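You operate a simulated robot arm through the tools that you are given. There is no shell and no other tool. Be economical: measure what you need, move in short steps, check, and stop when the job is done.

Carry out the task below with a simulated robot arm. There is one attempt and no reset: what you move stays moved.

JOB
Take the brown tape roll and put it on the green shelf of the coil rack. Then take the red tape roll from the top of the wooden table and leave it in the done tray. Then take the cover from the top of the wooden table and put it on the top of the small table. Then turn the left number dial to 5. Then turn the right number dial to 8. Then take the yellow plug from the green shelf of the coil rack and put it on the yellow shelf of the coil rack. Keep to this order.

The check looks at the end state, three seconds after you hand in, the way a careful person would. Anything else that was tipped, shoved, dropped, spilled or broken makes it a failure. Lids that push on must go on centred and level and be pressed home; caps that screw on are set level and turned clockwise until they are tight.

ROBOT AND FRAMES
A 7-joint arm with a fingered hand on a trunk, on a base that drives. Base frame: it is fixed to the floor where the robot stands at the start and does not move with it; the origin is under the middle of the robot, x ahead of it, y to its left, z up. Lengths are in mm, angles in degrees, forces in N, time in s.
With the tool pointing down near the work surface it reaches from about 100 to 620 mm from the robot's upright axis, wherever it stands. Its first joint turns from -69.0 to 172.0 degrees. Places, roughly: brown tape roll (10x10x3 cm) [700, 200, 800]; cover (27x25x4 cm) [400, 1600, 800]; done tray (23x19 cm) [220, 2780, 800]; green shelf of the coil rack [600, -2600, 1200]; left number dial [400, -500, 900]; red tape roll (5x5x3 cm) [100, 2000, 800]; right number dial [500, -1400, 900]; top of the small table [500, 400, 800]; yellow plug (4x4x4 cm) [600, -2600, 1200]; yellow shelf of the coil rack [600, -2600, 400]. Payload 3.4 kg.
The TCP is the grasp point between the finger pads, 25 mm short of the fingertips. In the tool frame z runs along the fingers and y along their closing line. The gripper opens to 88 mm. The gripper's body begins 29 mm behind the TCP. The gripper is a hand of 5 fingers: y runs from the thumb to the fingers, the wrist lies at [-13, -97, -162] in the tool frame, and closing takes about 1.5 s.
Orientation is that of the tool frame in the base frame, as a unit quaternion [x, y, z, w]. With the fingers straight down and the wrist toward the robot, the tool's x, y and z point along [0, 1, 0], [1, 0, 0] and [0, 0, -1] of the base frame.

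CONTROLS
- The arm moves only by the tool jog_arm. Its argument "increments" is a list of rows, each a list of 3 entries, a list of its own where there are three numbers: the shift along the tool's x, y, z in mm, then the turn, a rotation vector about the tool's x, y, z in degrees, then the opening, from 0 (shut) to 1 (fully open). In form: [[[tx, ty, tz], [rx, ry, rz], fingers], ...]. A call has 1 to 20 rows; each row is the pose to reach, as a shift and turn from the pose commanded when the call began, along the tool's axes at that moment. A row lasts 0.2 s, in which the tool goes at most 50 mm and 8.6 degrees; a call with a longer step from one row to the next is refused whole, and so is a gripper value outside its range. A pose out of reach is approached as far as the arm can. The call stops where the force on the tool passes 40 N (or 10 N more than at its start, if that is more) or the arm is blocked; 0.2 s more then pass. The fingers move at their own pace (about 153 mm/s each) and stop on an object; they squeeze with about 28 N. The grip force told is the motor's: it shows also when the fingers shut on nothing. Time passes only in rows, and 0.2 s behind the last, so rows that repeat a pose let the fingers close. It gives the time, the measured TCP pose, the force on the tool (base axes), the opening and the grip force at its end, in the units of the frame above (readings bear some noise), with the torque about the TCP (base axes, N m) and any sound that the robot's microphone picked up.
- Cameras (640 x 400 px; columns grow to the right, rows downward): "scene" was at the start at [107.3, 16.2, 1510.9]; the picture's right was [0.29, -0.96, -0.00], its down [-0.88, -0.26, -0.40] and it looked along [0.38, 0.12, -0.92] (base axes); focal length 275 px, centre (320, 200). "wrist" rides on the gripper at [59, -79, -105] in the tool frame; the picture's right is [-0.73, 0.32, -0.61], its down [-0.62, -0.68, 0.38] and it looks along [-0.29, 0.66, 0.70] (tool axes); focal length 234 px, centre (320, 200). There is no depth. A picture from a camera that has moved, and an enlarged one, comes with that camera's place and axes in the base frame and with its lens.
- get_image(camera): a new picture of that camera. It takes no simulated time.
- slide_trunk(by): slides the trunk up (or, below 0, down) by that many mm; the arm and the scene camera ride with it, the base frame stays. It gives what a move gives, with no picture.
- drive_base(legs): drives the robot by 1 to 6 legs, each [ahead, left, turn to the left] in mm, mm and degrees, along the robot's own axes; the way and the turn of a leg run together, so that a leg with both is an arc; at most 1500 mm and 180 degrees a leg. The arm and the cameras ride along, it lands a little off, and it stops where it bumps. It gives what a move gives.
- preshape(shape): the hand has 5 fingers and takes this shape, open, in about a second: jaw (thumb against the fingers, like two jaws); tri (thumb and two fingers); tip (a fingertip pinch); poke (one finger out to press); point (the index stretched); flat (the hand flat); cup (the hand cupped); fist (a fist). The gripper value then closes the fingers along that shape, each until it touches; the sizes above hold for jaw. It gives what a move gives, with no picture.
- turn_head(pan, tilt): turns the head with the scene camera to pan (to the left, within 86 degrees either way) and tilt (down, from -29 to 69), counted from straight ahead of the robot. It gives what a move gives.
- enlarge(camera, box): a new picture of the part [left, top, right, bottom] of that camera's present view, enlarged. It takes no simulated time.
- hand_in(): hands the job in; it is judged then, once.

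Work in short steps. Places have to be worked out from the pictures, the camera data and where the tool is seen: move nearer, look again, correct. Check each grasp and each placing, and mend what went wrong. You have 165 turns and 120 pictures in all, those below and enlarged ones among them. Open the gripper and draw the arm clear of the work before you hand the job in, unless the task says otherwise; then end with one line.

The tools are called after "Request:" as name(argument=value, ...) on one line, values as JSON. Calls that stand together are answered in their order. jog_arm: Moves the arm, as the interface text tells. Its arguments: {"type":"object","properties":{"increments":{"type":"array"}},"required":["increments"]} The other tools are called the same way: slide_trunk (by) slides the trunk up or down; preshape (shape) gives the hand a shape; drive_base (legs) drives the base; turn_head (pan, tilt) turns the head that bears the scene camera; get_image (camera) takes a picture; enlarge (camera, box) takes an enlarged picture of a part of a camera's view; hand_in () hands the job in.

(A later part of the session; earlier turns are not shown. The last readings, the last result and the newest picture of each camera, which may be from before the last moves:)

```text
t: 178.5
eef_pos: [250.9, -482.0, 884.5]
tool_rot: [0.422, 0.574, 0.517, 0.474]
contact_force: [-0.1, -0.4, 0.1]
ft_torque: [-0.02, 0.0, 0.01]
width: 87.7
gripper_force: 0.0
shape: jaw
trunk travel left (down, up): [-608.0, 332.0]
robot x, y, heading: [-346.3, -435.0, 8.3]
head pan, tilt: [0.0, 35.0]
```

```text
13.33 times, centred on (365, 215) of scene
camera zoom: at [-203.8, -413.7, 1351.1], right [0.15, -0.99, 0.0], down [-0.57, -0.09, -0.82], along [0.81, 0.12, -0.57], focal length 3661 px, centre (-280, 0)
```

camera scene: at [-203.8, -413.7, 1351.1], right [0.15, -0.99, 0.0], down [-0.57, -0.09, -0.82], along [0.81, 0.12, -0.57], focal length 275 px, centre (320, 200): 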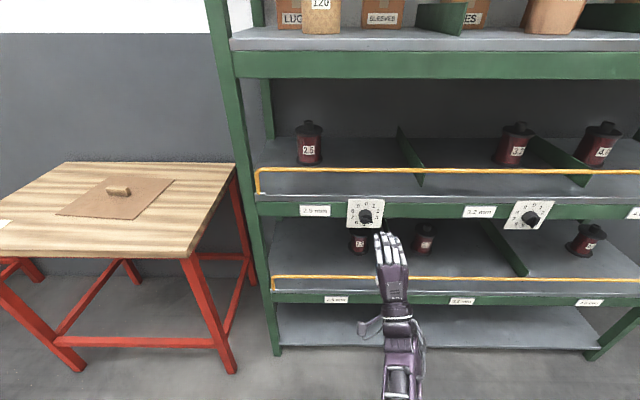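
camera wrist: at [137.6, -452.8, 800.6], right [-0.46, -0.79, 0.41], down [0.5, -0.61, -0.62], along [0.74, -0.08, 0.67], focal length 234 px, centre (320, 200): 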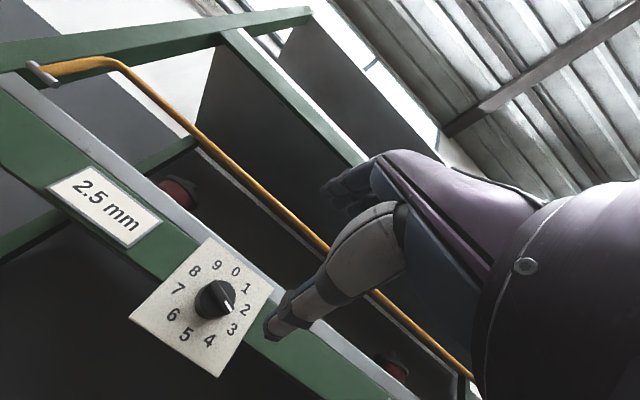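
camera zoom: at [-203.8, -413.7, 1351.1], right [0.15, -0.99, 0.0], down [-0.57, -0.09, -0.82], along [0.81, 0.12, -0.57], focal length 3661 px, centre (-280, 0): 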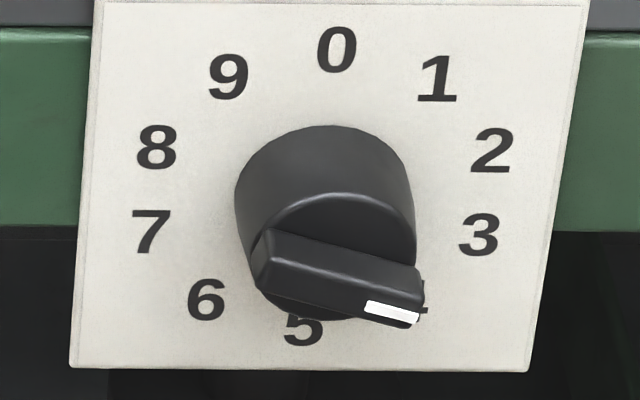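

Pointer at 3, knob Ø≈38 mm. Plan: grip the knob's cylinder and turn +72° about tool z; to split the range I pre-rotate −36°, test it at standoff.

Request:
jog_arm(increments=[[[0, -6, 10], [0, -0.6, -5], 1], [[1, -12, 20], [0, -1.2, -10], 1], [[2, -18, 40], [0, -1.8, -15], 1], [[3, -26, 60], [-0.5, -2.4, -20], 1], [[4, -26, 75], [-0.6, -3, -25], 1], [[4, -26, 84], [-0.6, -3.2, -30], 1], [[4, -26, 84], [-0.6, -3.2, -30], 1]])

Request:
get_image(camera="scene")

Request:
get_image(camera="wrist")

```text
t: 180.1
eef_pos: [333.2, -464.8, 858.2]
tool_rot: [0.271, 0.648, 0.367, 0.61]
contact_force: [0.4, 0.1, 1.0]
ft_torque: [-0.03, 0.04, -0.03]
width: 87.9
gripper_force: 0.0
shape: jaw
trunk travel left (down, up): [-608.0, 332.0]
robot x, y, heading: [-342.6, -435.2, 8.8]
head pan, tilt: [0.0, 35.0]
```

```text
56 pictures are left
camera scene: at [-204.8, -413.7, 1351.2], right [0.15, -0.99, 0.0], down [-0.57, -0.09, -0.82], along [0.81, 0.12, -0.57], focal length 275 px, centre (320, 200)
```

scene: 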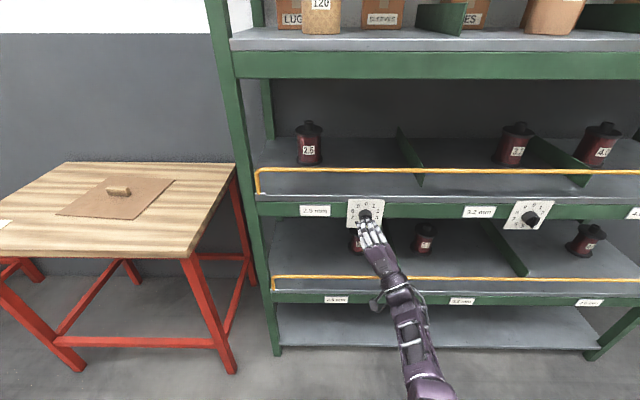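

```text
55 pictures are left
camera wrist: at [229.9, -479.0, 757.1], right [-0.55, -0.48, 0.68], down [0.51, -0.84, -0.17], along [0.66, 0.25, 0.71], focal length 234 px, centre (320, 200)
```

wrist: 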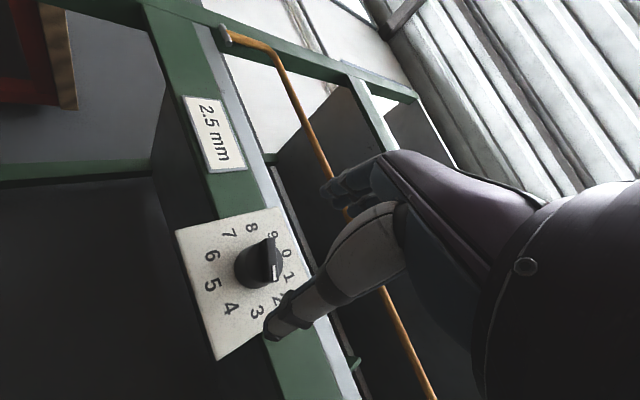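

Aligned within ~2 mm to axis [446, −450, 857]. Advance in two stages toward the knob.

Request:
jog_arm(increments=[[[0, -2, 15], [0, 0, 0], 0.9], [[0, -2, 30], [0, 0, 0], 0.9], [[0, -2, 45], [0, 0, 0], 0.9], [[0, -2, 58], [0, 0, 0], 0.9], [[0, -2, 58], [0, 0, 0], 0.9]])

Request:
enlarge(camera="scene", box=[325, 185, 421, 245])

Request:
get_image(camera="wrist")

```text
t: 181.3
eef_pos: [372.9, -461.7, 867.9]
tool_rot: [0.271, 0.647, 0.366, 0.611]
contact_force: [0.8, 0.1, 0.0]
ft_torque: [0.05, 0.0, 0.0]
width: 79.5
gripper_force: 0.1
shape: jaw
out of reach, approached as far as the arm can: row 3, 4, 5
trunk travel left (down, up): [-608.0, 332.0]
robot x, y, heading: [-346.4, -433.9, 8.4]
head pan, tilt: [0.0, 35.0]
```

```text
6.67 times, centred on (373, 215) of scene
camera zoom: at [-204.7, -413.9, 1351.2], right [0.15, -0.99, 0.0], down [-0.57, -0.09, -0.82], along [0.81, 0.12, -0.57], focal length 1830 px, centre (-33, 100)
```

zoom: 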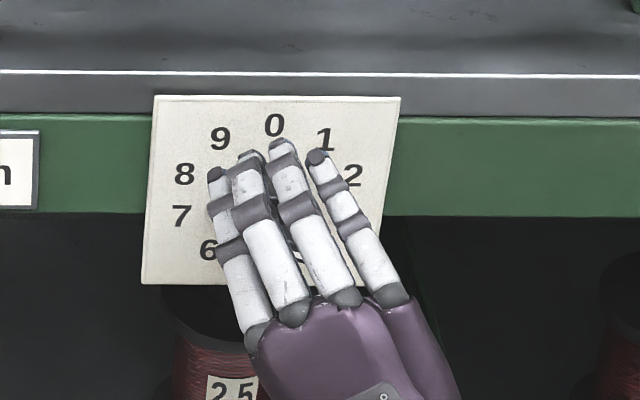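

```text
53 pictures are left
camera wrist: at [268.4, -474.4, 768.0], right [-0.55, -0.48, 0.68], down [0.51, -0.84, -0.17], along [0.66, 0.25, 0.71], focal length 234 px, centre (320, 200)
```

wrist: 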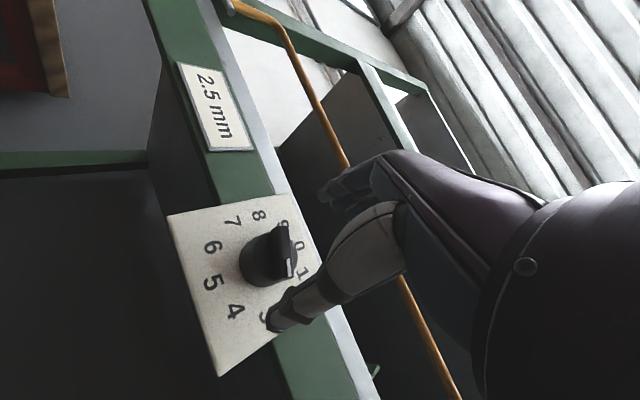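

Reach limit; I retract 45 mm and drive the base 90 mm closer.

Request:
jog_arm(increments=[[[3, -6, -25], [0, 0, 0], 0.9], [[6, -8, -55], [0, 0, 0], 0.9], [[6, -8, -80], [0, 0, 0], 0.9], [[6, -8, -110], [0, 0, 0], 0.9], [[6, -8, -110], [0, 0, 0], 0.9]])

Request:
drive_base(legs=[[75, 0, 0]])

Request:
get_image(camera="wrist")

```text
t: 182.5
eef_pos: [263.5, -474.0, 856.8]
tool_rot: [0.272, 0.648, 0.367, 0.61]
contact_force: [0.0, 0.1, 0.2]
ft_torque: [-0.02, 0.01, -0.01]
width: 79.4
gripper_force: 0.1
shape: jaw
trunk travel left (down, up): [-608.0, 332.0]
robot x, y, heading: [-344.9, -437.7, 8.8]
head pan, tilt: [0.0, 35.0]
```

```text
t: 183.6
eef_pos: [337.1, -461.0, 855.4]
tool_rot: [0.27, 0.649, 0.368, 0.609]
contact_force: [0.1, -0.4, -0.4]
ft_torque: [-0.01, -0.01, 0.01]
width: 79.6
gripper_force: 0.1
shape: jaw
trunk travel left (down, up): [-608.0, 332.0]
robot x, y, heading: [-269.3, -423.6, 8.8]
head pan, tilt: [0.0, 35.0]
```

```text
52 pictures are left
camera wrist: at [234.5, -474.7, 755.0], right [-0.55, -0.48, 0.68], down [0.52, -0.84, -0.18], along [0.66, 0.25, 0.71], focal length 234 px, centre (320, 200)
```

wrist: 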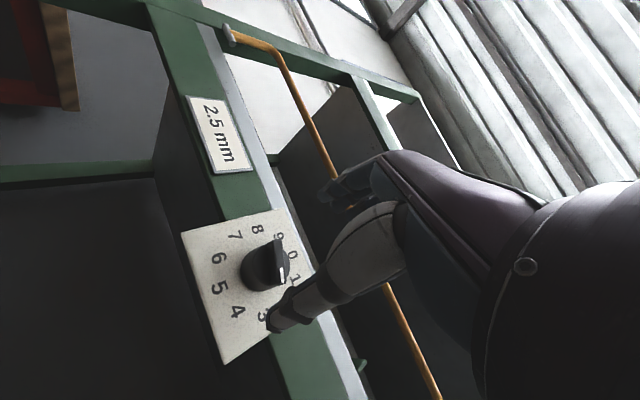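

Small lateral correction, then advance ~75 mm along the axis watching force.

Request:
jog_arm(increments=[[[-3, -1, 15], [0, 0, 0], 0.9], [[-3, -1, 30], [0, 0, 0], 0.9], [[-3, -1, 45], [0, 0, 0], 0.9], [[-3, -1, 57], [0, 0, 0], 0.9], [[-3, -1, 66], [0, 0, 0], 0.9], [[-3, -1, 74], [0, 0, 0], 0.9], [[-3, -1, 74], [0, 0, 0], 0.9]])

Request:
get_image(camera="wrist")

Request:
enlarge(camera="scene", box=[310, 205, 438, 285])

```text
t: 185.2
eef_pos: [411.1, -454.7, 856.9]
tool_rot: [0.27, 0.648, 0.369, 0.609]
contact_force: [1.3, -0.1, 1.0]
ft_torque: [0.02, -0.02, -0.01]
width: 79.4
gripper_force: 0.0
shape: jaw
trunk travel left (down, up): [-608.0, 332.0]
robot x, y, heading: [-272.1, -426.4, 8.8]
head pan, tilt: [0.0, 35.0]
```

```text
51 pictures are left
camera wrist: at [308.2, -467.6, 757.1], right [-0.55, -0.48, 0.68], down [0.52, -0.84, -0.18], along [0.66, 0.25, 0.71], focal length 234 px, centre (320, 200)
```

wrist: 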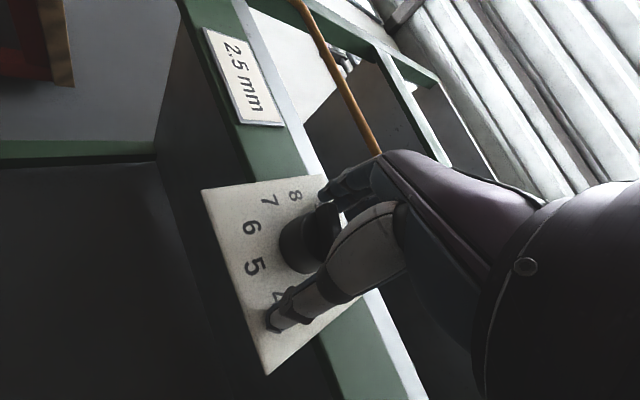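

```text
5.00 times, centred on (374, 245) of scene
camera zoom: at [-131.3, -402.3, 1351.2], right [0.15, -0.99, 0.0], down [-0.57, -0.09, -0.82], along [0.81, 0.12, -0.57], focal length 1373 px, centre (50, -25)
```

zoom: 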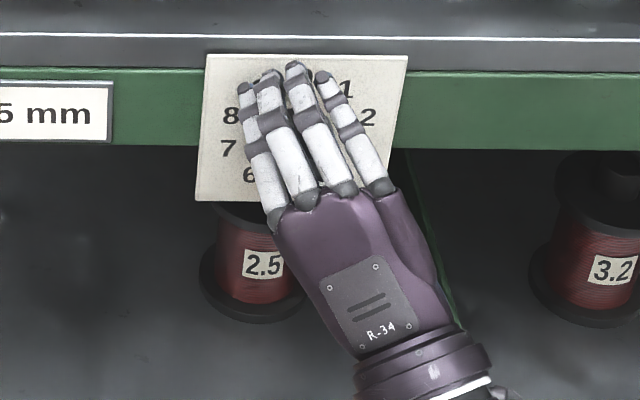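

The knob is between thumb and fingers. I close.

Request:
jog_arm(increments=[[[0, 0, 0], [0, 0, 0], 0.6], [[0, 0, 0], [0, 0, 0], 0.4], [[0, 0, 0], [0, 0, 0], 0.2], [[0, 0, 0], [0, 0, 0], 0], [[0, 0, 0], [0, 0, 0], 0], [[0, 0, 0], [0, 0, 0], 0]])

Request:
get_image(camera="wrist")

```text
t: 186.6
eef_pos: [411.3, -453.2, 857.5]
tool_rot: [0.271, 0.648, 0.368, 0.61]
contact_force: [0.1, -0.3, 0.0]
ft_torque: [-0.02, -0.01, 0.03]
width: 27.8
gripper_force: 28.0
shape: jaw
trunk travel left (down, up): [-608.0, 332.0]
robot x, y, heading: [-268.4, -420.6, 8.9]
head pan, tilt: [0.0, 35.0]
```

```text
49 pictures are left
camera wrist: at [308.0, -467.8, 757.0], right [-0.55, -0.48, 0.68], down [0.52, -0.84, -0.18], along [0.66, 0.25, 0.71], focal length 234 px, centre (320, 200)
```

wrist: 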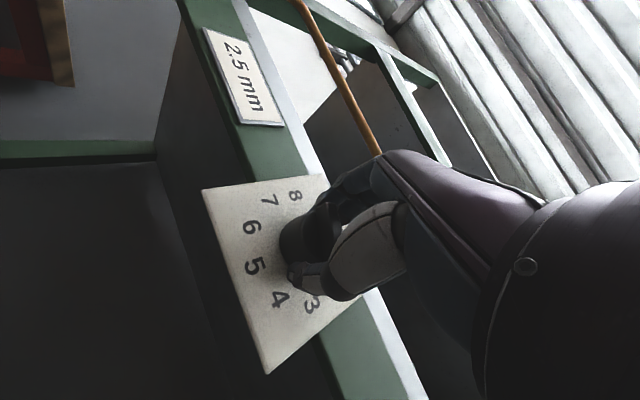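

Grip 27.8 mm. I turn 36° clockwise first and check.

Request:
jog_arm(increments=[[[0, 0, 0], [0, 0, 6], 0], [[0, 0, 0], [0, 0, 12], 0], [[0, 0, 0], [0, 0, 18], 0], [[0, 0, 0], [0, 0, 24], 0], [[0, 0, 0], [0, 0, 30], 0], [[0, 0, 0], [0, 0, 36], 0], [[0, 0, 0], [0, 0, 36], 0]])

Request:
get_image(camera="wrist")

```text
t: 188.2
eef_pos: [409.6, -453.2, 856.1]
tool_rot: [0.458, 0.533, 0.539, 0.464]
contact_force: [-0.1, 0.8, -4.4]
ft_torque: [0.0, 0.04, 0.01]
width: 28.2
gripper_force: 27.6
shape: jaw
trunk travel left (down, up): [-608.0, 332.0]
robot x, y, heading: [-265.8, -423.2, 8.5]
head pan, tilt: [0.0, 35.0]
```

```text
48 pictures are left
camera wrist: at [298.9, -409.6, 775.9], right [-0.5, -0.81, 0.32], down [0.48, -0.56, -0.67], along [0.72, -0.18, 0.67], focal length 234 px, centre (320, 200)
```

wrist: 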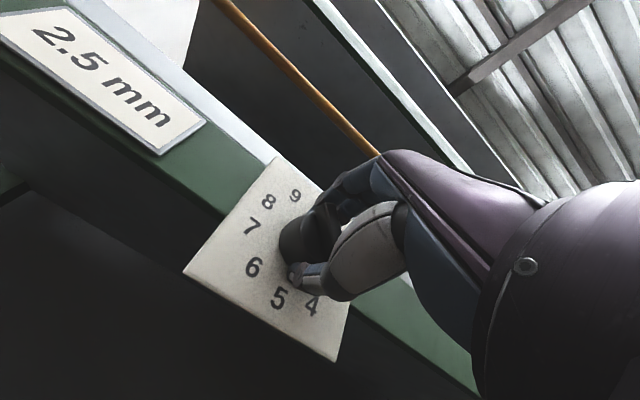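

Low forces. Continue another 36°.

Request:
jog_arm(increments=[[[0, 0, 0], [0, 0, 6], 0], [[0, 0, 0], [0, 0, 12], 0], [[0, 0, 0], [0, 0, 18], 0], [[0, 0, 0], [0, 0, 24], 0], [[0, 0, 0], [0, 0, 30], 0], [[0, 0, 0], [0, 0, 36], 0], [[0, 0, 0], [0, 0, 36], 0]])

Request:
get_image(camera="wrist")

```text
t: 189.8
eef_pos: [410.2, -452.4, 857.0]
tool_rot: [0.601, 0.365, 0.656, 0.276]
contact_force: [-1.0, 5.5, -6.1]
ft_torque: [-0.03, 0.05, 0.03]
width: 28.2
gripper_force: 28.2
shape: jaw
trunk travel left (down, up): [-608.0, 332.0]
robot x, y, heading: [-271.5, -423.0, 8.9]
head pan, tilt: [0.0, 35.0]
```

```text
47 pictures are left
camera wrist: at [293.0, -374.2, 825.5], right [-0.48, -0.86, -0.17], down [0.41, -0.05, -0.91], along [0.78, -0.51, 0.37], focal length 234 px, centre (320, 200)
```

wrist: 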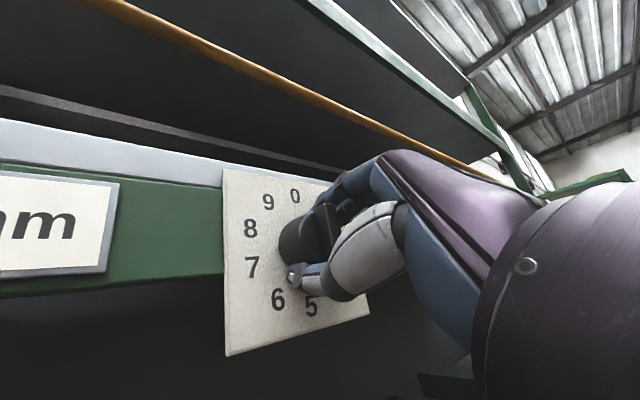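

Turned 72° in all. Release and pull back to see the pointer.

Request:
jog_arm(increments=[[[0, 0, 0], [0, 0, 0], 0.4], [[0, 0, 0], [0, 0, 0], 0.8], [[0, 0, 0], [0, 0, 0], 0.9], [[0, 0, 0], [0, 0, 0], 0.9], [[0, 0, -20], [0, 0, 0], 0.9], [[0, 0, -45], [0, 0, 0], 0.9], [[0, 0, -80], [0, 0, 0], 0.9], [[0, 0, -110], [0, 0, 0], 0.9], [[0, 0, -110], [0, 0, 0], 0.9]])

Request:
get_image(camera="wrist")

```text
t: 191.8
eef_pos: [304.2, -485.1, 859.0]
tool_rot: [0.591, 0.372, 0.653, 0.294]
contact_force: [0.3, -0.6, -0.2]
ft_torque: [0.04, 0.02, 0.01]
width: 78.9
gripper_force: 0.1
shape: jaw
trunk travel left (down, up): [-608.0, 332.0]
robot x, y, heading: [-271.1, -423.0, 8.5]
head pan, tilt: [0.0, 35.0]
```

```text
46 pictures are left
camera wrist: at [189.5, -407.3, 822.1], right [-0.49, -0.86, -0.15], down [0.42, -0.09, -0.9], along [0.76, -0.5, 0.4], focal length 234 px, centre (320, 200)
```

wrist: 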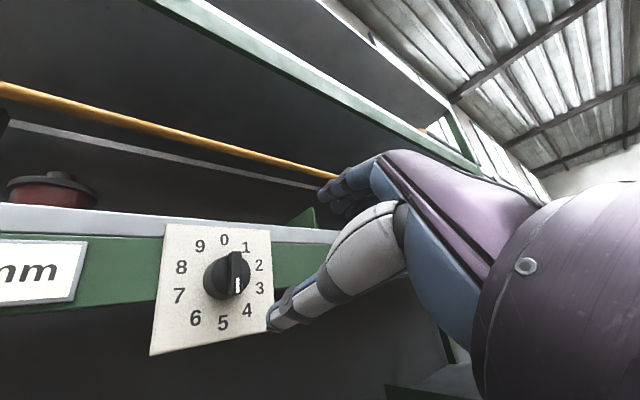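

Request:
enlarge(camera="wrist", box=[140, 215, 284, 360])

Request:
enlarge(camera="scene", box=[310, 215, 406, 275])

```text
2.76 times, centred on (212, 288) of wrist
camera zoom: at [189.5, -407.3, 822.1], right [-0.49, -0.86, -0.15], down [0.42, -0.09, -0.9], along [0.76, -0.5, 0.4], focal length 646 px, centre (618, -41)
```

zoom: 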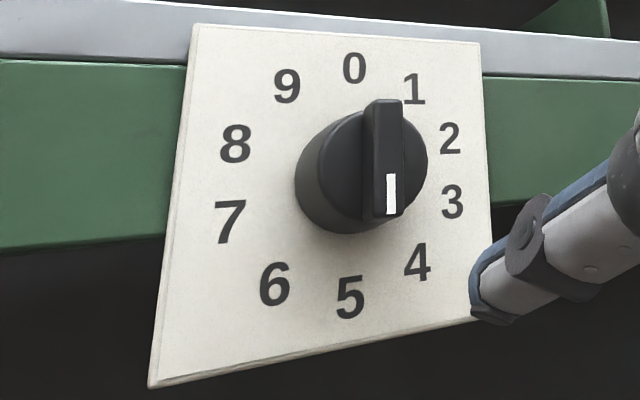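

```text
6.67 times, centred on (358, 245) of scene
camera zoom: at [-130.7, -402.4, 1351.1], right [0.15, -0.99, 0.0], down [-0.57, -0.09, -0.82], along [0.81, 0.12, -0.57], focal length 1830 px, centre (67, -100)
```

zoom: 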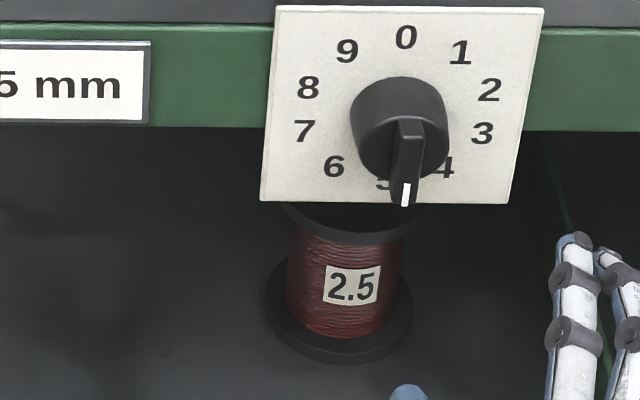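

Left dial now reads 5. I back off 250, drive 950 right to the right dial, restoring the hand roll, and look.

Request:
drive_base(legs=[[-250, 0, 0], [0, -950, 0]])

Request:
jog_arm(increments=[[[0, 0, 0], [0, 0, -8], 0.9], [[0, 0, 0], [0, 0, -16], 0.9], [[0, 0, 0], [0, 0, -24], 0.9], [[0, 0, 0], [0, 0, -32], 0.9], [[0, 0, 0], [0, 0, -40], 0.9], [[0, 0, 0], [0, 0, -48], 0.9], [[0, 0, 0], [0, 0, -56], 0.9], [[0, 0, 0], [0, 0, -64], 0.9], [[0, 0, 0], [0, 0, -72], 0.9], [[0, 0, 0], [0, 0, -80], 0.9], [[0, 0, 0], [0, 0, -88], 0.9], [[0, 0, 0], [0, 0, -88], 0.9]])

Request:
get_image(camera="scene")

```text
t: 198.2
eef_pos: [190.6, -1483.0, 853.5]
tool_rot: [0.595, 0.372, 0.648, 0.296]
contact_force: [0.3, -0.4, 0.1]
ft_torque: [0.0, -0.02, 0.01]
width: 79.1
gripper_force: 0.1
shape: jaw
trunk travel left (down, up): [-608.0, 332.0]
robot x, y, heading: [-382.5, -1412.6, 7.9]
head pan, tilt: [0.0, 35.0]
```

```text
t: 200.8
eef_pos: [190.5, -1483.6, 854.9]
tool_rot: [0.17, 0.681, 0.259, 0.663]
contact_force: [-0.1, 0.5, 0.6]
ft_torque: [0.0, 0.0, 0.01]
width: 79.0
gripper_force: 0.0
shape: jaw
trunk travel left (down, up): [-608.0, 332.0]
robot x, y, heading: [-381.7, -1411.2, 8.1]
head pan, tilt: [0.0, 35.0]
```

```text
43 pictures are left
camera scene: at [-241.3, -1394.7, 1351.2], right [0.14, -0.99, 0.0], down [-0.57, -0.08, -0.82], along [0.81, 0.11, -0.57], focal length 275 px, centre (320, 200)
```

scene: 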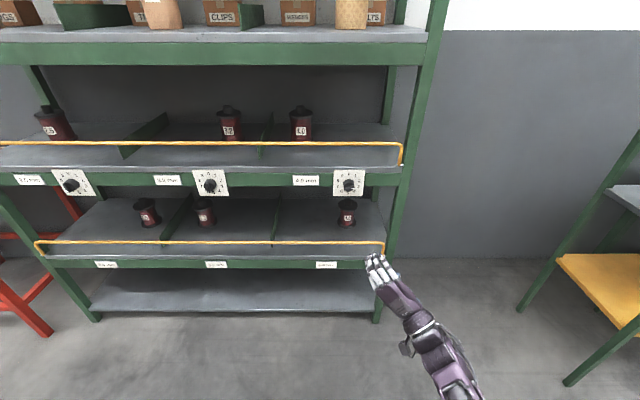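

Zoom on the right dial's pointer.

Request:
enlarge(camera="scene", box=[324, 167, 372, 197])

```text
13.33 times, centred on (348, 182) of scene
camera zoom: at [-241.3, -1394.7, 1351.2], right [0.14, -0.99, 0.0], down [-0.57, -0.08, -0.82], along [0.81, 0.11, -0.57], focal length 3661 px, centre (-53, 440)
```

zoom: 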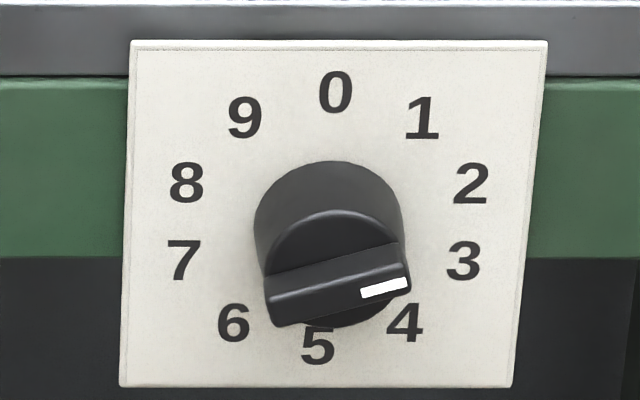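

The right dial points at 2; 8 needs +216° clockwise, i.e. three grips of 72°. I drive to standoff.

Request:
drive_base(legs=[[0, 43, 0], [274, 0, 0]])

Request:
get_image(camera="wrist")

Request:
get_image(camera="scene")

```text
t: 203.2
eef_pos: [448.2, -1401.7, 853.2]
tool_rot: [0.168, 0.682, 0.262, 0.661]
contact_force: [-0.9, -0.7, 0.5]
ft_torque: [-0.03, -0.02, -0.03]
width: 79.1
gripper_force: 0.0
shape: jaw
trunk travel left (down, up): [-608.0, 332.0]
robot x, y, heading: [-120.9, -1335.2, 8.2]
head pan, tilt: [0.0, 35.0]
```

```text
41 pictures are left
camera wrist: at [350.2, -1444.7, 757.7], right [-0.59, -0.24, 0.77], down [0.5, -0.86, 0.12], along [0.63, 0.45, 0.63], focal length 234 px, centre (320, 200)
```

wrist: 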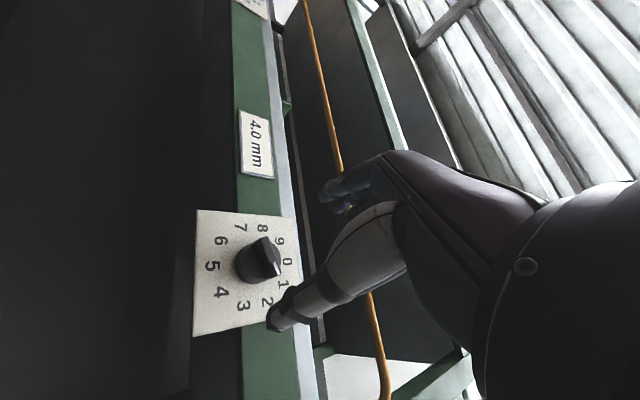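

```text
40 pictures are left
camera scene: at [16.7, -1315.7, 1351.1], right [0.14, -0.99, 0.0], down [-0.57, -0.08, -0.82], along [0.81, 0.12, -0.57], focal length 275 px, centre (320, 200)
```

scene: 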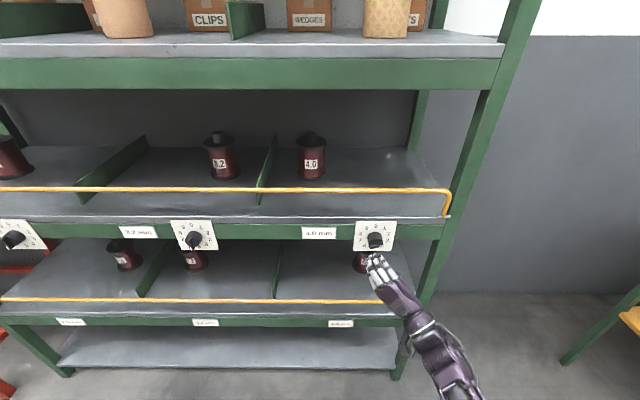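

Axis ≈[574, −1381, 858]. Small correction and advance 92 mm.

Request:
jog_arm(increments=[[[-0.5, 2, 20], [0, 0, 0], 0.9], [[-0.5, 4.5, 40], [0, 0, 0], 0.9], [[-0.5, 4.5, 58], [0, 0, 0], 0.9], [[-0.5, 4.5, 70], [0, 0, 0], 0.9], [[-0.5, 4.5, 82], [0, 0, 0], 0.9], [[-0.5, 4.5, 91], [0, 0, 0], 0.9], [[-0.5, 4.5, 91], [0, 0, 0], 0.9]])

Request:
get_image(camera="wrist")

```text
t: 204.8
eef_pos: [536.6, -1386.3, 859.2]
tool_rot: [0.169, 0.681, 0.261, 0.663]
contact_force: [-0.1, 0.1, -0.8]
ft_torque: [-0.02, 0.05, 0.0]
width: 79.3
gripper_force: 0.0
shape: jaw
trunk travel left (down, up): [-608.0, 332.0]
robot x, y, heading: [-121.0, -1334.6, 8.5]
head pan, tilt: [0.0, 35.0]
```

```text
39 pictures are left
camera wrist: at [438.6, -1429.0, 762.8], right [-0.59, -0.24, 0.77], down [0.5, -0.86, 0.12], along [0.63, 0.45, 0.63], focal length 234 px, centre (320, 200)
```

wrist: 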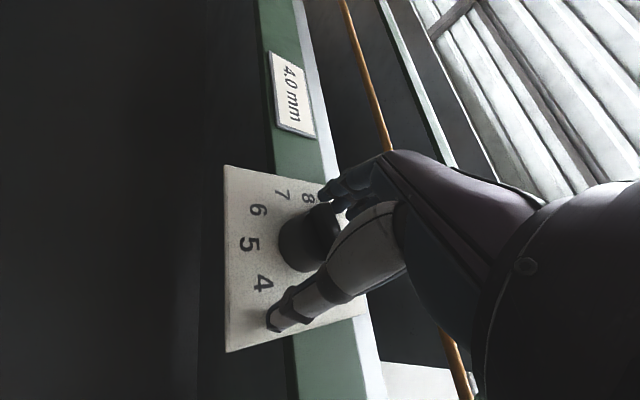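

Knob between the jaws. Grip and turn +72°.

Request:
jog_arm(increments=[[[0, 0, 0], [0, 0, 0], 0.5], [[0, 0, 0], [0, 0, 0], 0.2], [[0, 0, 0], [0, 0, 0], 0], [[0, 0, 0], [0, 0, 0], 0], [[0, 0, 0], [0, 0, 0], 0], [[0, 0, 0], [0, 0, 0], 0], [[0, 0, 0], [0, 0, 6], 0], [[0, 0, 0], [0, 0, 12], 0], [[0, 0, 0], [0, 0, 18], 0], [[0, 0, 0], [0, 0, 24], 0], [[0, 0, 0], [0, 0, 30], 0], [[0, 0, 0], [0, 0, 36], 0], [[0, 0, 0], [0, 0, 42], 0], [[0, 0, 0], [0, 0, 48], 0], [[0, 0, 0], [0, 0, 54], 0], [[0, 0, 0], [0, 0, 60], 0], [[0, 0, 0], [0, 0, 66], 0], [[0, 0, 0], [0, 0, 72], 0], [[0, 0, 0], [0, 0, 72], 0]])

```text
t: 208.8
eef_pos: [537.7, -1384.9, 859.0]
tool_rot: [0.537, 0.452, 0.601, 0.381]
contact_force: [-11.8, 5.2, -11.0]
ft_torque: [-0.05, 0.3, 0.16]
width: 29.9
gripper_force: 28.5
shape: jaw
trunk travel left (down, up): [-608.0, 332.0]
robot x, y, heading: [-118.9, -1334.6, 7.9]
head pan, tilt: [0.0, 35.0]
```

Release, rotate back 72° open, then check the pointer.

Request:
jog_arm(increments=[[[0, 0, 0], [0, 0, 0], 0.5], [[0, 0, 0], [0, 0, 0], 0.9], [[0, 0, 0], [0, 0, 0], 0.9], [[0, 0, 0], [0, 0, 0], 0.9], [[0, 0, 0], [0, 0, -8], 0.9], [[0, 0, 0], [0, 0, -16], 0.9], [[0, 0, 0], [0, 0, -24], 0.9], [[0, 0, 0], [0, 0, -32], 0.9], [[0, 0, 0], [0, 0, -40], 0.9], [[0, 0, 0], [0, 0, -48], 0.9], [[0, 0, 0], [0, 0, -56], 0.9], [[0, 0, 0], [0, 0, -64], 0.9], [[0, 0, 0], [0, 0, -72], 0.9], [[0, 0, 0], [0, 0, -72], 0.9]])

Request:
enlarge(camera="wrist", box=[220, 150, 364, 360])

Request:
enlarge(camera="scene", box=[345, 210, 409, 270])

```text
t: 211.8
eef_pos: [538.6, -1386.7, 857.6]
tool_rot: [0.169, 0.682, 0.262, 0.662]
contact_force: [-0.4, 0.0, -0.1]
ft_torque: [0.01, -0.02, -0.01]
width: 79.2
gripper_force: 0.1
shape: jaw
trunk travel left (down, up): [-608.0, 332.0]
robot x, y, heading: [-124.0, -1337.5, 8.3]
head pan, tilt: [0.0, 35.0]
```

```text
1.90 times, centred on (292, 255) of wrist
camera zoom: at [439.8, -1429.4, 762.5], right [-0.59, -0.24, 0.77], down [0.5, -0.86, 0.12], along [0.63, 0.46, 0.63], focal length 446 px, centre (373, 95)
```

zoom: 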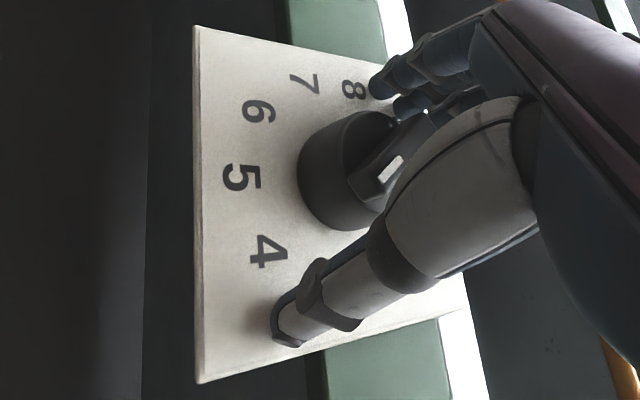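

```text
6.67 times, centred on (377, 240) of scene
camera zoom: at [16.0, -1315.7, 1351.1], right [0.14, -0.99, 0.0], down [-0.57, -0.08, -0.82], along [0.81, 0.12, -0.57], focal length 1830 px, centre (-60, -67)
```

zoom: 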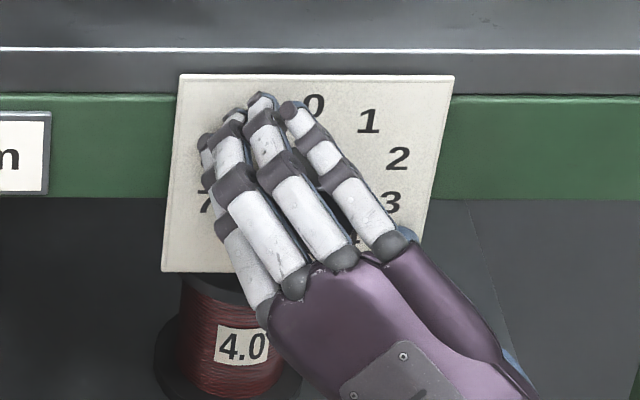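

The knob followed (mark toward 4). Repeat grip and +72°.

Request:
jog_arm(increments=[[[0, 0, 0], [0, 0, 0], 0.5], [[0, 0, 0], [0, 0, 0], 0.2], [[0, 0, 0], [0, 0, 0], 0], [[0, 0, 0], [0, 0, 0], 0], [[0, 0, 0], [0, 0, 0], 0], [[0, 0, 0], [0, 0, 0], 0], [[0, 0, 0], [0, 0, 6], 0], [[0, 0, 0], [0, 0, 12], 0], [[0, 0, 0], [0, 0, 18], 0], [[0, 0, 0], [0, 0, 24], 0], [[0, 0, 0], [0, 0, 30], 0], [[0, 0, 0], [0, 0, 36], 0], [[0, 0, 0], [0, 0, 42], 0], [[0, 0, 0], [0, 0, 48], 0], [[0, 0, 0], [0, 0, 54], 0], [[0, 0, 0], [0, 0, 60], 0], [[0, 0, 0], [0, 0, 66], 0], [[0, 0, 0], [0, 0, 72], 0], [[0, 0, 0], [0, 0, 72], 0]])

Request:
jog_arm(increments=[[[0, 0, 0], [0, 0, 0], 0.5], [[0, 0, 0], [0, 0, 0], 0.9], [[0, 0, 0], [0, 0, 0], 0.9], [[0, 0, 0], [0, 0, 0], 0.9], [[0, 0, 0], [0, 0, -8], 0.9], [[0, 0, 0], [0, 0, -16], 0.9], [[0, 0, 0], [0, 0, -24], 0.9], [[0, 0, 0], [0, 0, -32], 0.9], [[0, 0, 0], [0, 0, -40], 0.9], [[0, 0, 0], [0, 0, -48], 0.9], [[0, 0, 0], [0, 0, -56], 0.9], [[0, 0, 0], [0, 0, -64], 0.9], [[0, 0, 0], [0, 0, -72], 0.9], [[0, 0, -30], [0, 0, -72], 0.9], [[0, 0, -65], [0, 0, -72], 0.9], [[0, 0, -90], [0, 0, -72], 0.9], [[0, 0, -90], [0, 0, -72], 0.9]])

Request:
enlarge(camera="scene", box=[345, 210, 409, 250])

Request:
get_image(camera="wrist")

```text
t: 215.8
eef_pos: [540.2, -1385.0, 857.9]
tool_rot: [0.538, 0.452, 0.602, 0.38]
contact_force: [-8.0, 6.8, -12.3]
ft_torque: [-0.15, 0.37, 0.16]
width: 28.5
gripper_force: 28.3
shape: jaw
trunk travel left (down, up): [-608.0, 332.0]
robot x, y, heading: [-117.3, -1337.5, 8.0]
head pan, tilt: [0.0, 35.0]
```

```text
t: 219.4
eef_pos: [446.7, -1399.6, 857.2]
tool_rot: [0.169, 0.682, 0.262, 0.662]
contact_force: [0.3, -0.2, 0.6]
ft_torque: [-0.02, 0.01, 0.0]
width: 79.2
gripper_force: 0.1
shape: jaw
trunk travel left (down, up): [-608.0, 332.0]
robot x, y, heading: [-121.7, -1335.4, 8.1]
head pan, tilt: [0.0, 35.0]
```

```text
10.00 times, centred on (377, 230) of scene
camera zoom: at [16.3, -1315.8, 1351.1], right [0.14, -0.99, 0.0], down [-0.57, -0.08, -0.82], along [0.81, 0.12, -0.57], focal length 2746 px, centre (-250, -100)
```

zoom: 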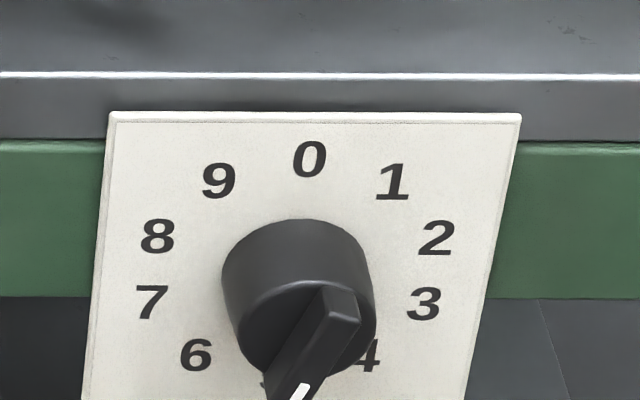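

```text
35 pictures are left
camera wrist: at [348.7, -1442.3, 761.6], right [-0.59, -0.24, 0.77], down [0.5, -0.86, 0.12], along [0.63, 0.45, 0.63], focal length 234 px, centre (320, 200)
```

wrist: 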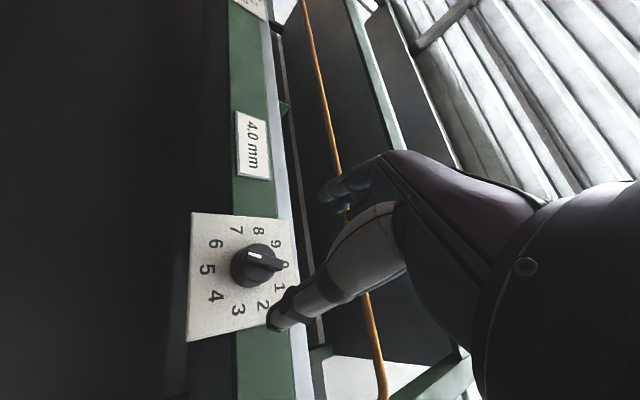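

Zoom in on the pointer from both cameras.

Request:
enlarge(camera="wrist", box=[180, 205, 300, 345])

Request:
enlarge(camera="scene", box=[345, 215, 409, 265])

```text
2.86 times, centred on (240, 275) of wrist
camera zoom: at [348.7, -1442.3, 761.6], right [-0.59, -0.24, 0.77], down [0.5, -0.86, 0.12], along [0.63, 0.45, 0.63], focal length 669 px, centre (549, -14)
```

zoom: 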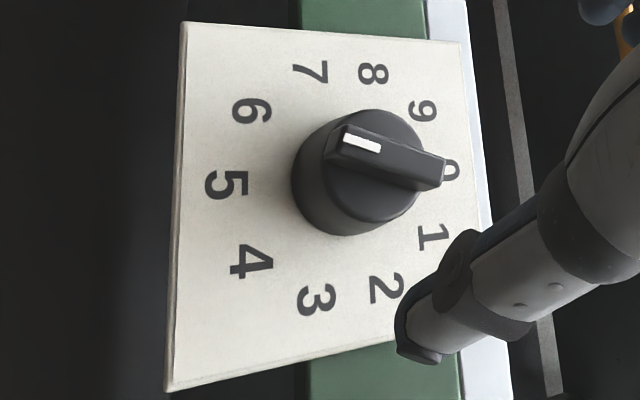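

```text
8.00 times, centred on (377, 240) of scene
camera zoom: at [16.3, -1315.8, 1351.1], right [0.14, -0.99, 0.0], down [-0.57, -0.08, -0.82], along [0.81, 0.12, -0.57], focal length 2196 px, centre (-136, -120)
```

zoom: 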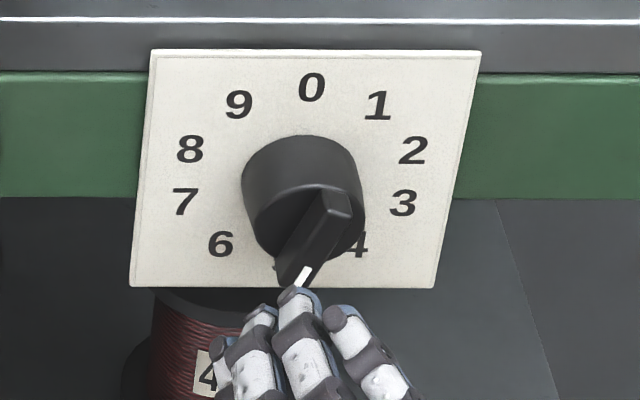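

Pointer at ≈5.6 (201°), so ~87° remain. Advance again, grip and turn 90°.

Request:
jog_arm(increments=[[[0, 0, 25], [0, 0, 0], 0.9], [[0, 0, 50], [0, 0, 0], 0.9], [[0, 0, 70], [0, 0, 0], 0.9], [[0, 0, 82], [0, 0, 0], 0.9], [[0, 0, 91], [0, 0, 0], 0.9], [[0, 0, 91], [0, 0, 0], 0.9]])

Request:
jog_arm(increments=[[[0, 0, 0], [0, 0, 0], 0.5], [[0, 0, 0], [0, 0, 0], 0.2], [[0, 0, 0], [0, 0, 0], 0], [[0, 0, 0], [0, 0, 0], 0], [[0, 0, 0], [0, 0, 0], 0], [[0, 0, 0], [0, 0, 0], 0], [[0, 0, 0], [0, 0, 7], 0], [[0, 0, 0], [0, 0, 14], 0], [[0, 0, 0], [0, 0, 21], 0], [[0, 0, 0], [0, 0, 28], 0], [[0, 0, 0], [0, 0, 35], 0], [[0, 0, 0], [0, 0, 42], 0], [[0, 0, 0], [0, 0, 49], 0], [[0, 0, 0], [0, 0, 56], 0], [[0, 0, 0], [0, 0, 63], 0], [[0, 0, 0], [0, 0, 70], 0], [[0, 0, 0], [0, 0, 77], 0], [[0, 0, 0], [0, 0, 84], 0], [[0, 0, 0], [0, 0, 90], 0], [[0, 0, 0], [0, 0, 90], 0]])

Request:
jog_arm(increments=[[[0, 0, 0], [0, 0, 0], 0.5], [[0, 0, 0], [0, 0, 0], 0.9], [[0, 0, 0], [0, 0, 0], 0.9], [[0, 0, 0], [0, 0, 0], 0.9], [[0, 0, -25], [0, 0, 0], 0.9], [[0, 0, -60], [0, 0, 0], 0.9], [[0, 0, -95], [0, 0, 0], 0.9], [[0, 0, -95], [0, 0, 0], 0.9]])

Request:
get_image(camera="wrist")

```text
t: 220.8
eef_pos: [536.9, -1385.2, 860.0]
tool_rot: [0.169, 0.682, 0.262, 0.662]
contact_force: [0.4, -1.3, 0.6]
ft_torque: [-0.03, 0.0, 0.02]
width: 78.9
gripper_force: 0.1
shape: jaw
trunk travel left (down, up): [-608.0, 332.0]
robot x, y, heading: [-121.8, -1335.1, 8.0]
head pan, tilt: [0.0, 35.0]
```

```text
t: 225.0
eef_pos: [538.9, -1383.2, 859.2]
tool_rot: [0.6, 0.363, 0.655, 0.283]
contact_force: [-15.7, 10.8, -9.3]
ft_torque: [-0.1, 0.35, 0.33]
width: 28.8
gripper_force: 27.9
shape: jaw
trunk travel left (down, up): [-608.0, 332.0]
robot x, y, heading: [-124.4, -1332.5, 8.3]
head pan, tilt: [0.0, 35.0]
```

```text
t: 226.8
eef_pos: [445.2, -1400.7, 857.1]
tool_rot: [0.6, 0.363, 0.654, 0.284]
contact_force: [0.8, -0.1, -0.4]
ft_torque: [0.01, 0.02, -0.05]
width: 79.2
gripper_force: 0.0
shape: jaw
trunk travel left (down, up): [-608.0, 332.0]
robot x, y, heading: [-120.8, -1336.2, 8.3]
head pan, tilt: [0.0, 35.0]
```

```text
32 pictures are left
camera wrist: at [330.0, -1321.5, 824.3], right [-0.5, -0.85, -0.17], down [0.41, -0.06, -0.91], along [0.77, -0.52, 0.38], focal length 234 px, centre (320, 200)
```

wrist: 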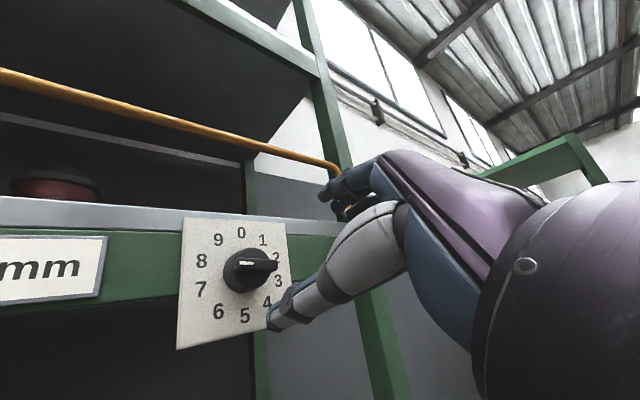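

Request:
enlarge(camera="wrist", box=[170, 210, 300, 350])

Request:
enlarge(camera="scene", box=[345, 215, 409, 265])

```text
2.86 times, centred on (235, 280) of wrist
camera zoom: at [330.0, -1321.5, 824.3], right [-0.5, -0.85, -0.17], down [0.41, -0.06, -0.91], along [0.77, -0.52, 0.38], focal length 669 px, centre (563, -29)
```

zoom: 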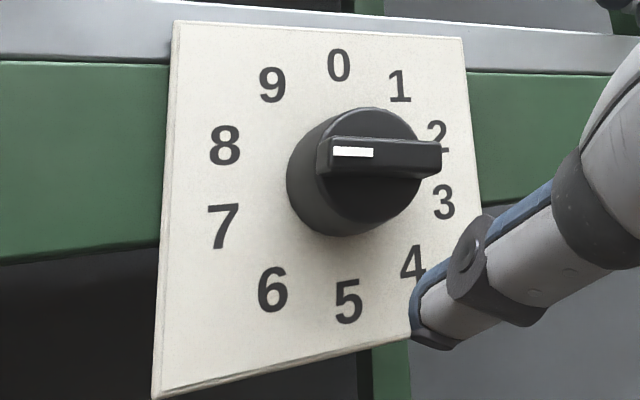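

```text
8.00 times, centred on (377, 240) of scene
camera zoom: at [16.5, -1315.6, 1351.1], right [0.14, -0.99, 0.0], down [-0.57, -0.08, -0.82], along [0.81, 0.12, -0.57], focal length 2196 px, centre (-136, -120)
```

zoom: 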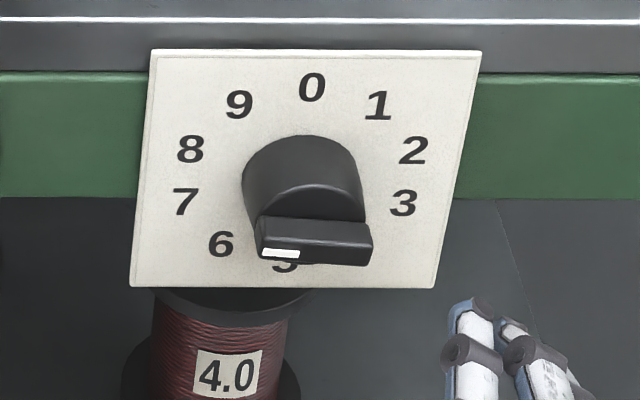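

Pointer at ≈7.64 (275°): ~13° left. With some slip, I regrip and turn about 20°, then check.

Request:
jog_arm(increments=[[[0, 0, 25], [0, 0, -6], 0.9], [[0, 0, 50], [0, 0, -13], 0.9], [[0, 0, 70], [0, 0, -20], 0.9], [[0, 0, 84], [0, 0, -20], 0.9], [[0, 0, 95], [0, 0, -20], 0.9], [[0, 0, 95], [0, 0, -20], 0.5], [[0, 0, 95], [0, 0, -20], 0.2], [[0, 0, 95], [0, 0, -20], 0], [[0, 0, 95], [0, 0, -20], 0], [[0, 0, 95], [0, 0, -20], 0], [[0, 0, 95], [0, 0, -20], 0], [[0, 0, 95], [0, 0, -15], 0], [[0, 0, 95], [0, 0, -10], 0], [[0, 0, 95], [0, 0, -5], 0], [[0, 0, 95], [0, 0, -1], 0], [[0, 0, 95], [0, 0, -1], 0]])

Request:
jog_arm(increments=[[[0, 0, 0], [0, 0, 0], 0.5], [[0, 0, 0], [0, 0, 0], 0.9], [[0, 0, 0], [0, 0, 0], 0.9], [[0, 0, 0], [0, 0, 0], 0.9], [[0, 0, -25], [0, 0, 0], 0.9], [[0, 0, -60], [0, 0, 0], 0.9], [[0, 0, -95], [0, 0, 0], 0.9], [[0, 0, -95], [0, 0, 0], 0.9]])

Request:
enlarge(camera="wrist", box=[170, 210, 300, 350])

Request:
enlarge(camera="scene", box=[345, 215, 409, 265])

```text
t: 230.2
eef_pos: [537.6, -1384.1, 861.0]
tool_rot: [0.597, 0.367, 0.652, 0.29]
contact_force: [-14.6, 4.1, 3.2]
ft_torque: [0.01, -0.62, 0.03]
width: 23.8
gripper_force: 28.0
shape: jaw
trunk travel left (down, up): [-608.0, 332.0]
robot x, y, heading: [-126.1, -1336.1, 8.0]
head pan, tilt: [0.0, 35.0]
```

```text
t: 232.0
eef_pos: [446.1, -1400.4, 857.8]
tool_rot: [0.598, 0.368, 0.651, 0.29]
contact_force: [-0.3, 0.8, -0.5]
ft_torque: [0.0, 0.01, 0.02]
width: 79.1
gripper_force: 0.0
shape: jaw
trunk travel left (down, up): [-608.0, 332.0]
robot x, y, heading: [-120.1, -1337.7, 8.4]
head pan, tilt: [0.0, 35.0]
```

```text
2.86 times, centred on (235, 280) of wrist
camera zoom: at [330.0, -1321.3, 823.8], right [-0.5, -0.85, -0.15], down [0.41, -0.08, -0.91], along [0.77, -0.51, 0.39], focal length 669 px, centre (563, -29)
```

zoom: 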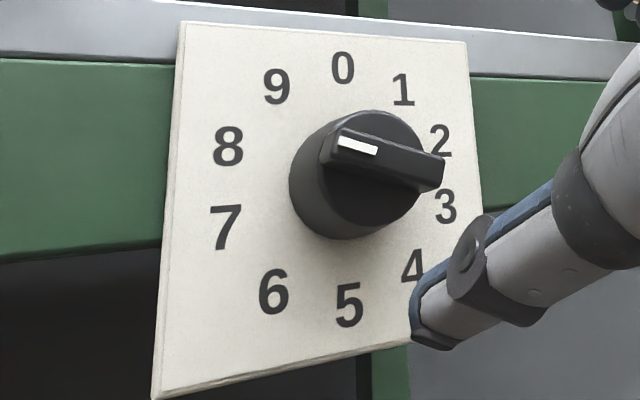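

```text
8.00 times, centred on (377, 240) of scene
camera zoom: at [16.5, -1315.6, 1351.1], right [0.14, -0.99, 0.0], down [-0.57, -0.08, -0.82], along [0.81, 0.12, -0.57], focal length 2196 px, centre (-136, -120)
```

zoom: 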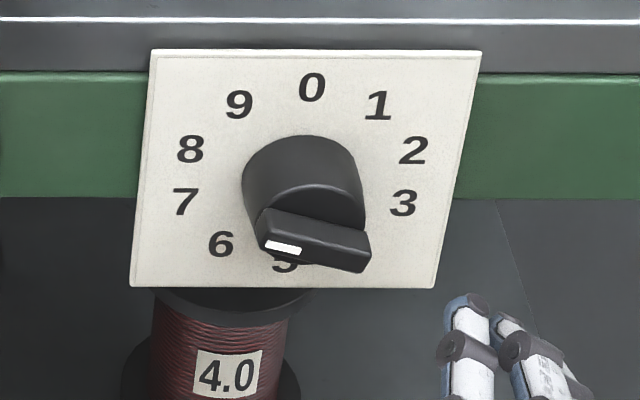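

Right dial now reads 8. I back away, un-roll the hand and turn it back to pointing down for the plug.

Request:
drive_base(legs=[[-450, 0, 0]])

Request:
jog_arm(increments=[[[0, 0, 0], [0, 0, -8], 1], [[0, 0, 0], [0, 0, -16], 1], [[0, 0, 0], [0, 0, -24], 1], [[0, 0, 0], [0, 0, -32], 1], [[0, 0, 0], [0, 0, -36], 1], [[0, 0, 0], [0, 0, -36], 1]])

Request:
jog_arm(increments=[[[0, -20, 5], [8.2, 0, 0], 1], [[0, -40, 10], [16.4, 0, 0], 1], [[0, -60, 15], [24.6, 0, 0], 1], [[0, -80, 20], [32.8, 0, 0], 1], [[0, -100, 25], [41, 0, 0], 1], [[0, -120, 30], [49.2, 0, 0], 1], [[0, -140, 35], [57.4, 0, 0], 1], [[0, -160, 40], [65.6, 0, 0], 1], [[0, -180, 45], [73.8, 0, 0], 1], [[0, -195, 50], [82, 0, 0], 1], [[0, -210, 55], [90, 0, 0], 1], [[0, -210, 55], [90, 0, 0], 1]])

```text
t: 234.7
eef_pos: [-4.8, -1469.4, 858.3]
tool_rot: [0.601, 0.362, 0.649, 0.294]
contact_force: [-0.7, 0.8, 0.0]
ft_torque: [0.03, 0.03, 0.03]
width: 79.0
gripper_force: 0.1
shape: jaw
trunk travel left (down, up): [-608.0, 332.0]
robot x, y, heading: [-572.0, -1394.1, 7.3]
head pan, tilt: [0.0, 35.0]
```

```text
t: 236.1
eef_pos: [-5.4, -1470.1, 858.3]
tool_rot: [0.459, 0.531, 0.526, 0.481]
contact_force: [-0.3, -0.9, 0.6]
ft_torque: [-0.02, 0.03, -0.03]
width: 87.5
gripper_force: 0.1
shape: jaw
trunk travel left (down, up): [-608.0, 332.0]
robot x, y, heading: [-573.0, -1396.3, 7.0]
head pan, tilt: [0.0, 35.0]
```

```text
t: 238.7
eef_pos: [54.1, -1468.7, 648.6]
tool_rot: [0.663, 0.748, -0.004, 0.014]
contact_force: [-0.4, 1.2, 0.2]
ft_torque: [-0.01, 0.0, -0.02]
width: 87.8
gripper_force: 0.1
shape: jaw
trunk travel left (down, up): [-608.0, 332.0]
robot x, y, heading: [-572.2, -1395.9, 7.6]
head pan, tilt: [0.0, 35.0]
```

Tool points down again. Raise the trunk, drive to the coil rack, and raise the arm forward.

Request:
slide_trunk(by=331)

Request:
drive_base(legs=[[-110, 0, 0], [0, -1200, 0]])

Request:
jog_arm(increments=[[[3, 5, -30], [0, 0, 0], 1], [[6, 10, -60], [0, 0, 0], 1], [[9, 15, -90], [0, 0, 0], 1], [[12, 25, -120], [0, 0, 0], 1], [[15, 35, -150], [0, 0, 0], 1], [[18, 45, -180], [0, 0, 0], 1], [[21, 55, -210], [0, 0, 0], 1], [[24, 65, -240], [0, 0, 0], 1], [[27, 72, -270], [0, 0, 0], 1], [[30, 80, -300], [0, 0, 0], 1], [[30, 80, -300], [0, 0, 0], 1]])

Request:
get_image(camera="scene")

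```text
t: 242.0
eef_pos: [55.3, -1468.6, 980.2]
tool_rot: [0.663, 0.748, -0.003, 0.015]
contact_force: [-0.5, -0.2, -0.3]
ft_torque: [0.01, 0.0, 0.01]
width: 87.7
gripper_force: 0.0
shape: jaw
trunk travel left (down, up): [-939.0, 1.0]
robot x, y, heading: [-570.9, -1395.3, 7.2]
head pan, tilt: [0.0, 35.0]
```

```text
t: 248.8
eef_pos: [103.4, -2652.5, 979.5]
tool_rot: [0.662, 0.749, -0.003, 0.015]
contact_force: [0.5, -1.0, -0.3]
ft_torque: [0.03, -0.01, 0.0]
width: 87.6
gripper_force: 0.2
shape: jaw
trunk travel left (down, up): [-939.0, 1.0]
robot x, y, heading: [-522.4, -2586.2, 7.7]
head pan, tilt: [0.0, 35.0]
```

```text
t: 251.2
eef_pos: [176.5, -2605.0, 1282.1]
tool_rot: [0.661, 0.75, -0.003, 0.015]
contact_force: [0.1, 0.4, -0.5]
ft_torque: [-0.02, -0.04, 0.0]
width: 87.4
gripper_force: 0.0
shape: jaw
trunk travel left (down, up): [-939.0, 1.0]
robot x, y, heading: [-526.0, -2578.0, 7.7]
head pan, tilt: [0.0, 35.0]
```

```text
27 pictures are left
camera scene: at [-384.0, -2566.3, 1682.1], right [0.13, -0.99, 0.0], down [-0.57, -0.08, -0.82], along [0.81, 0.11, -0.57], focal length 275 px, centre (320, 200)
```

scene: 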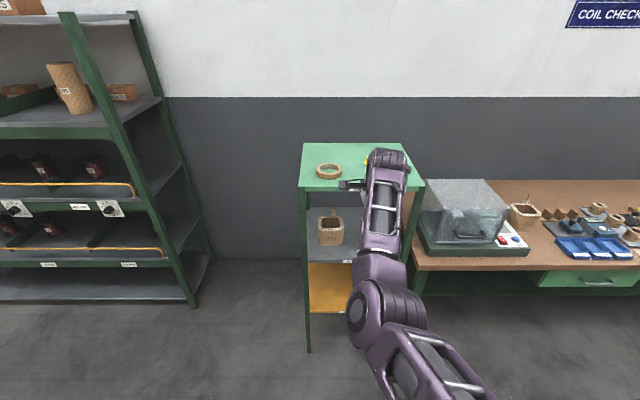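

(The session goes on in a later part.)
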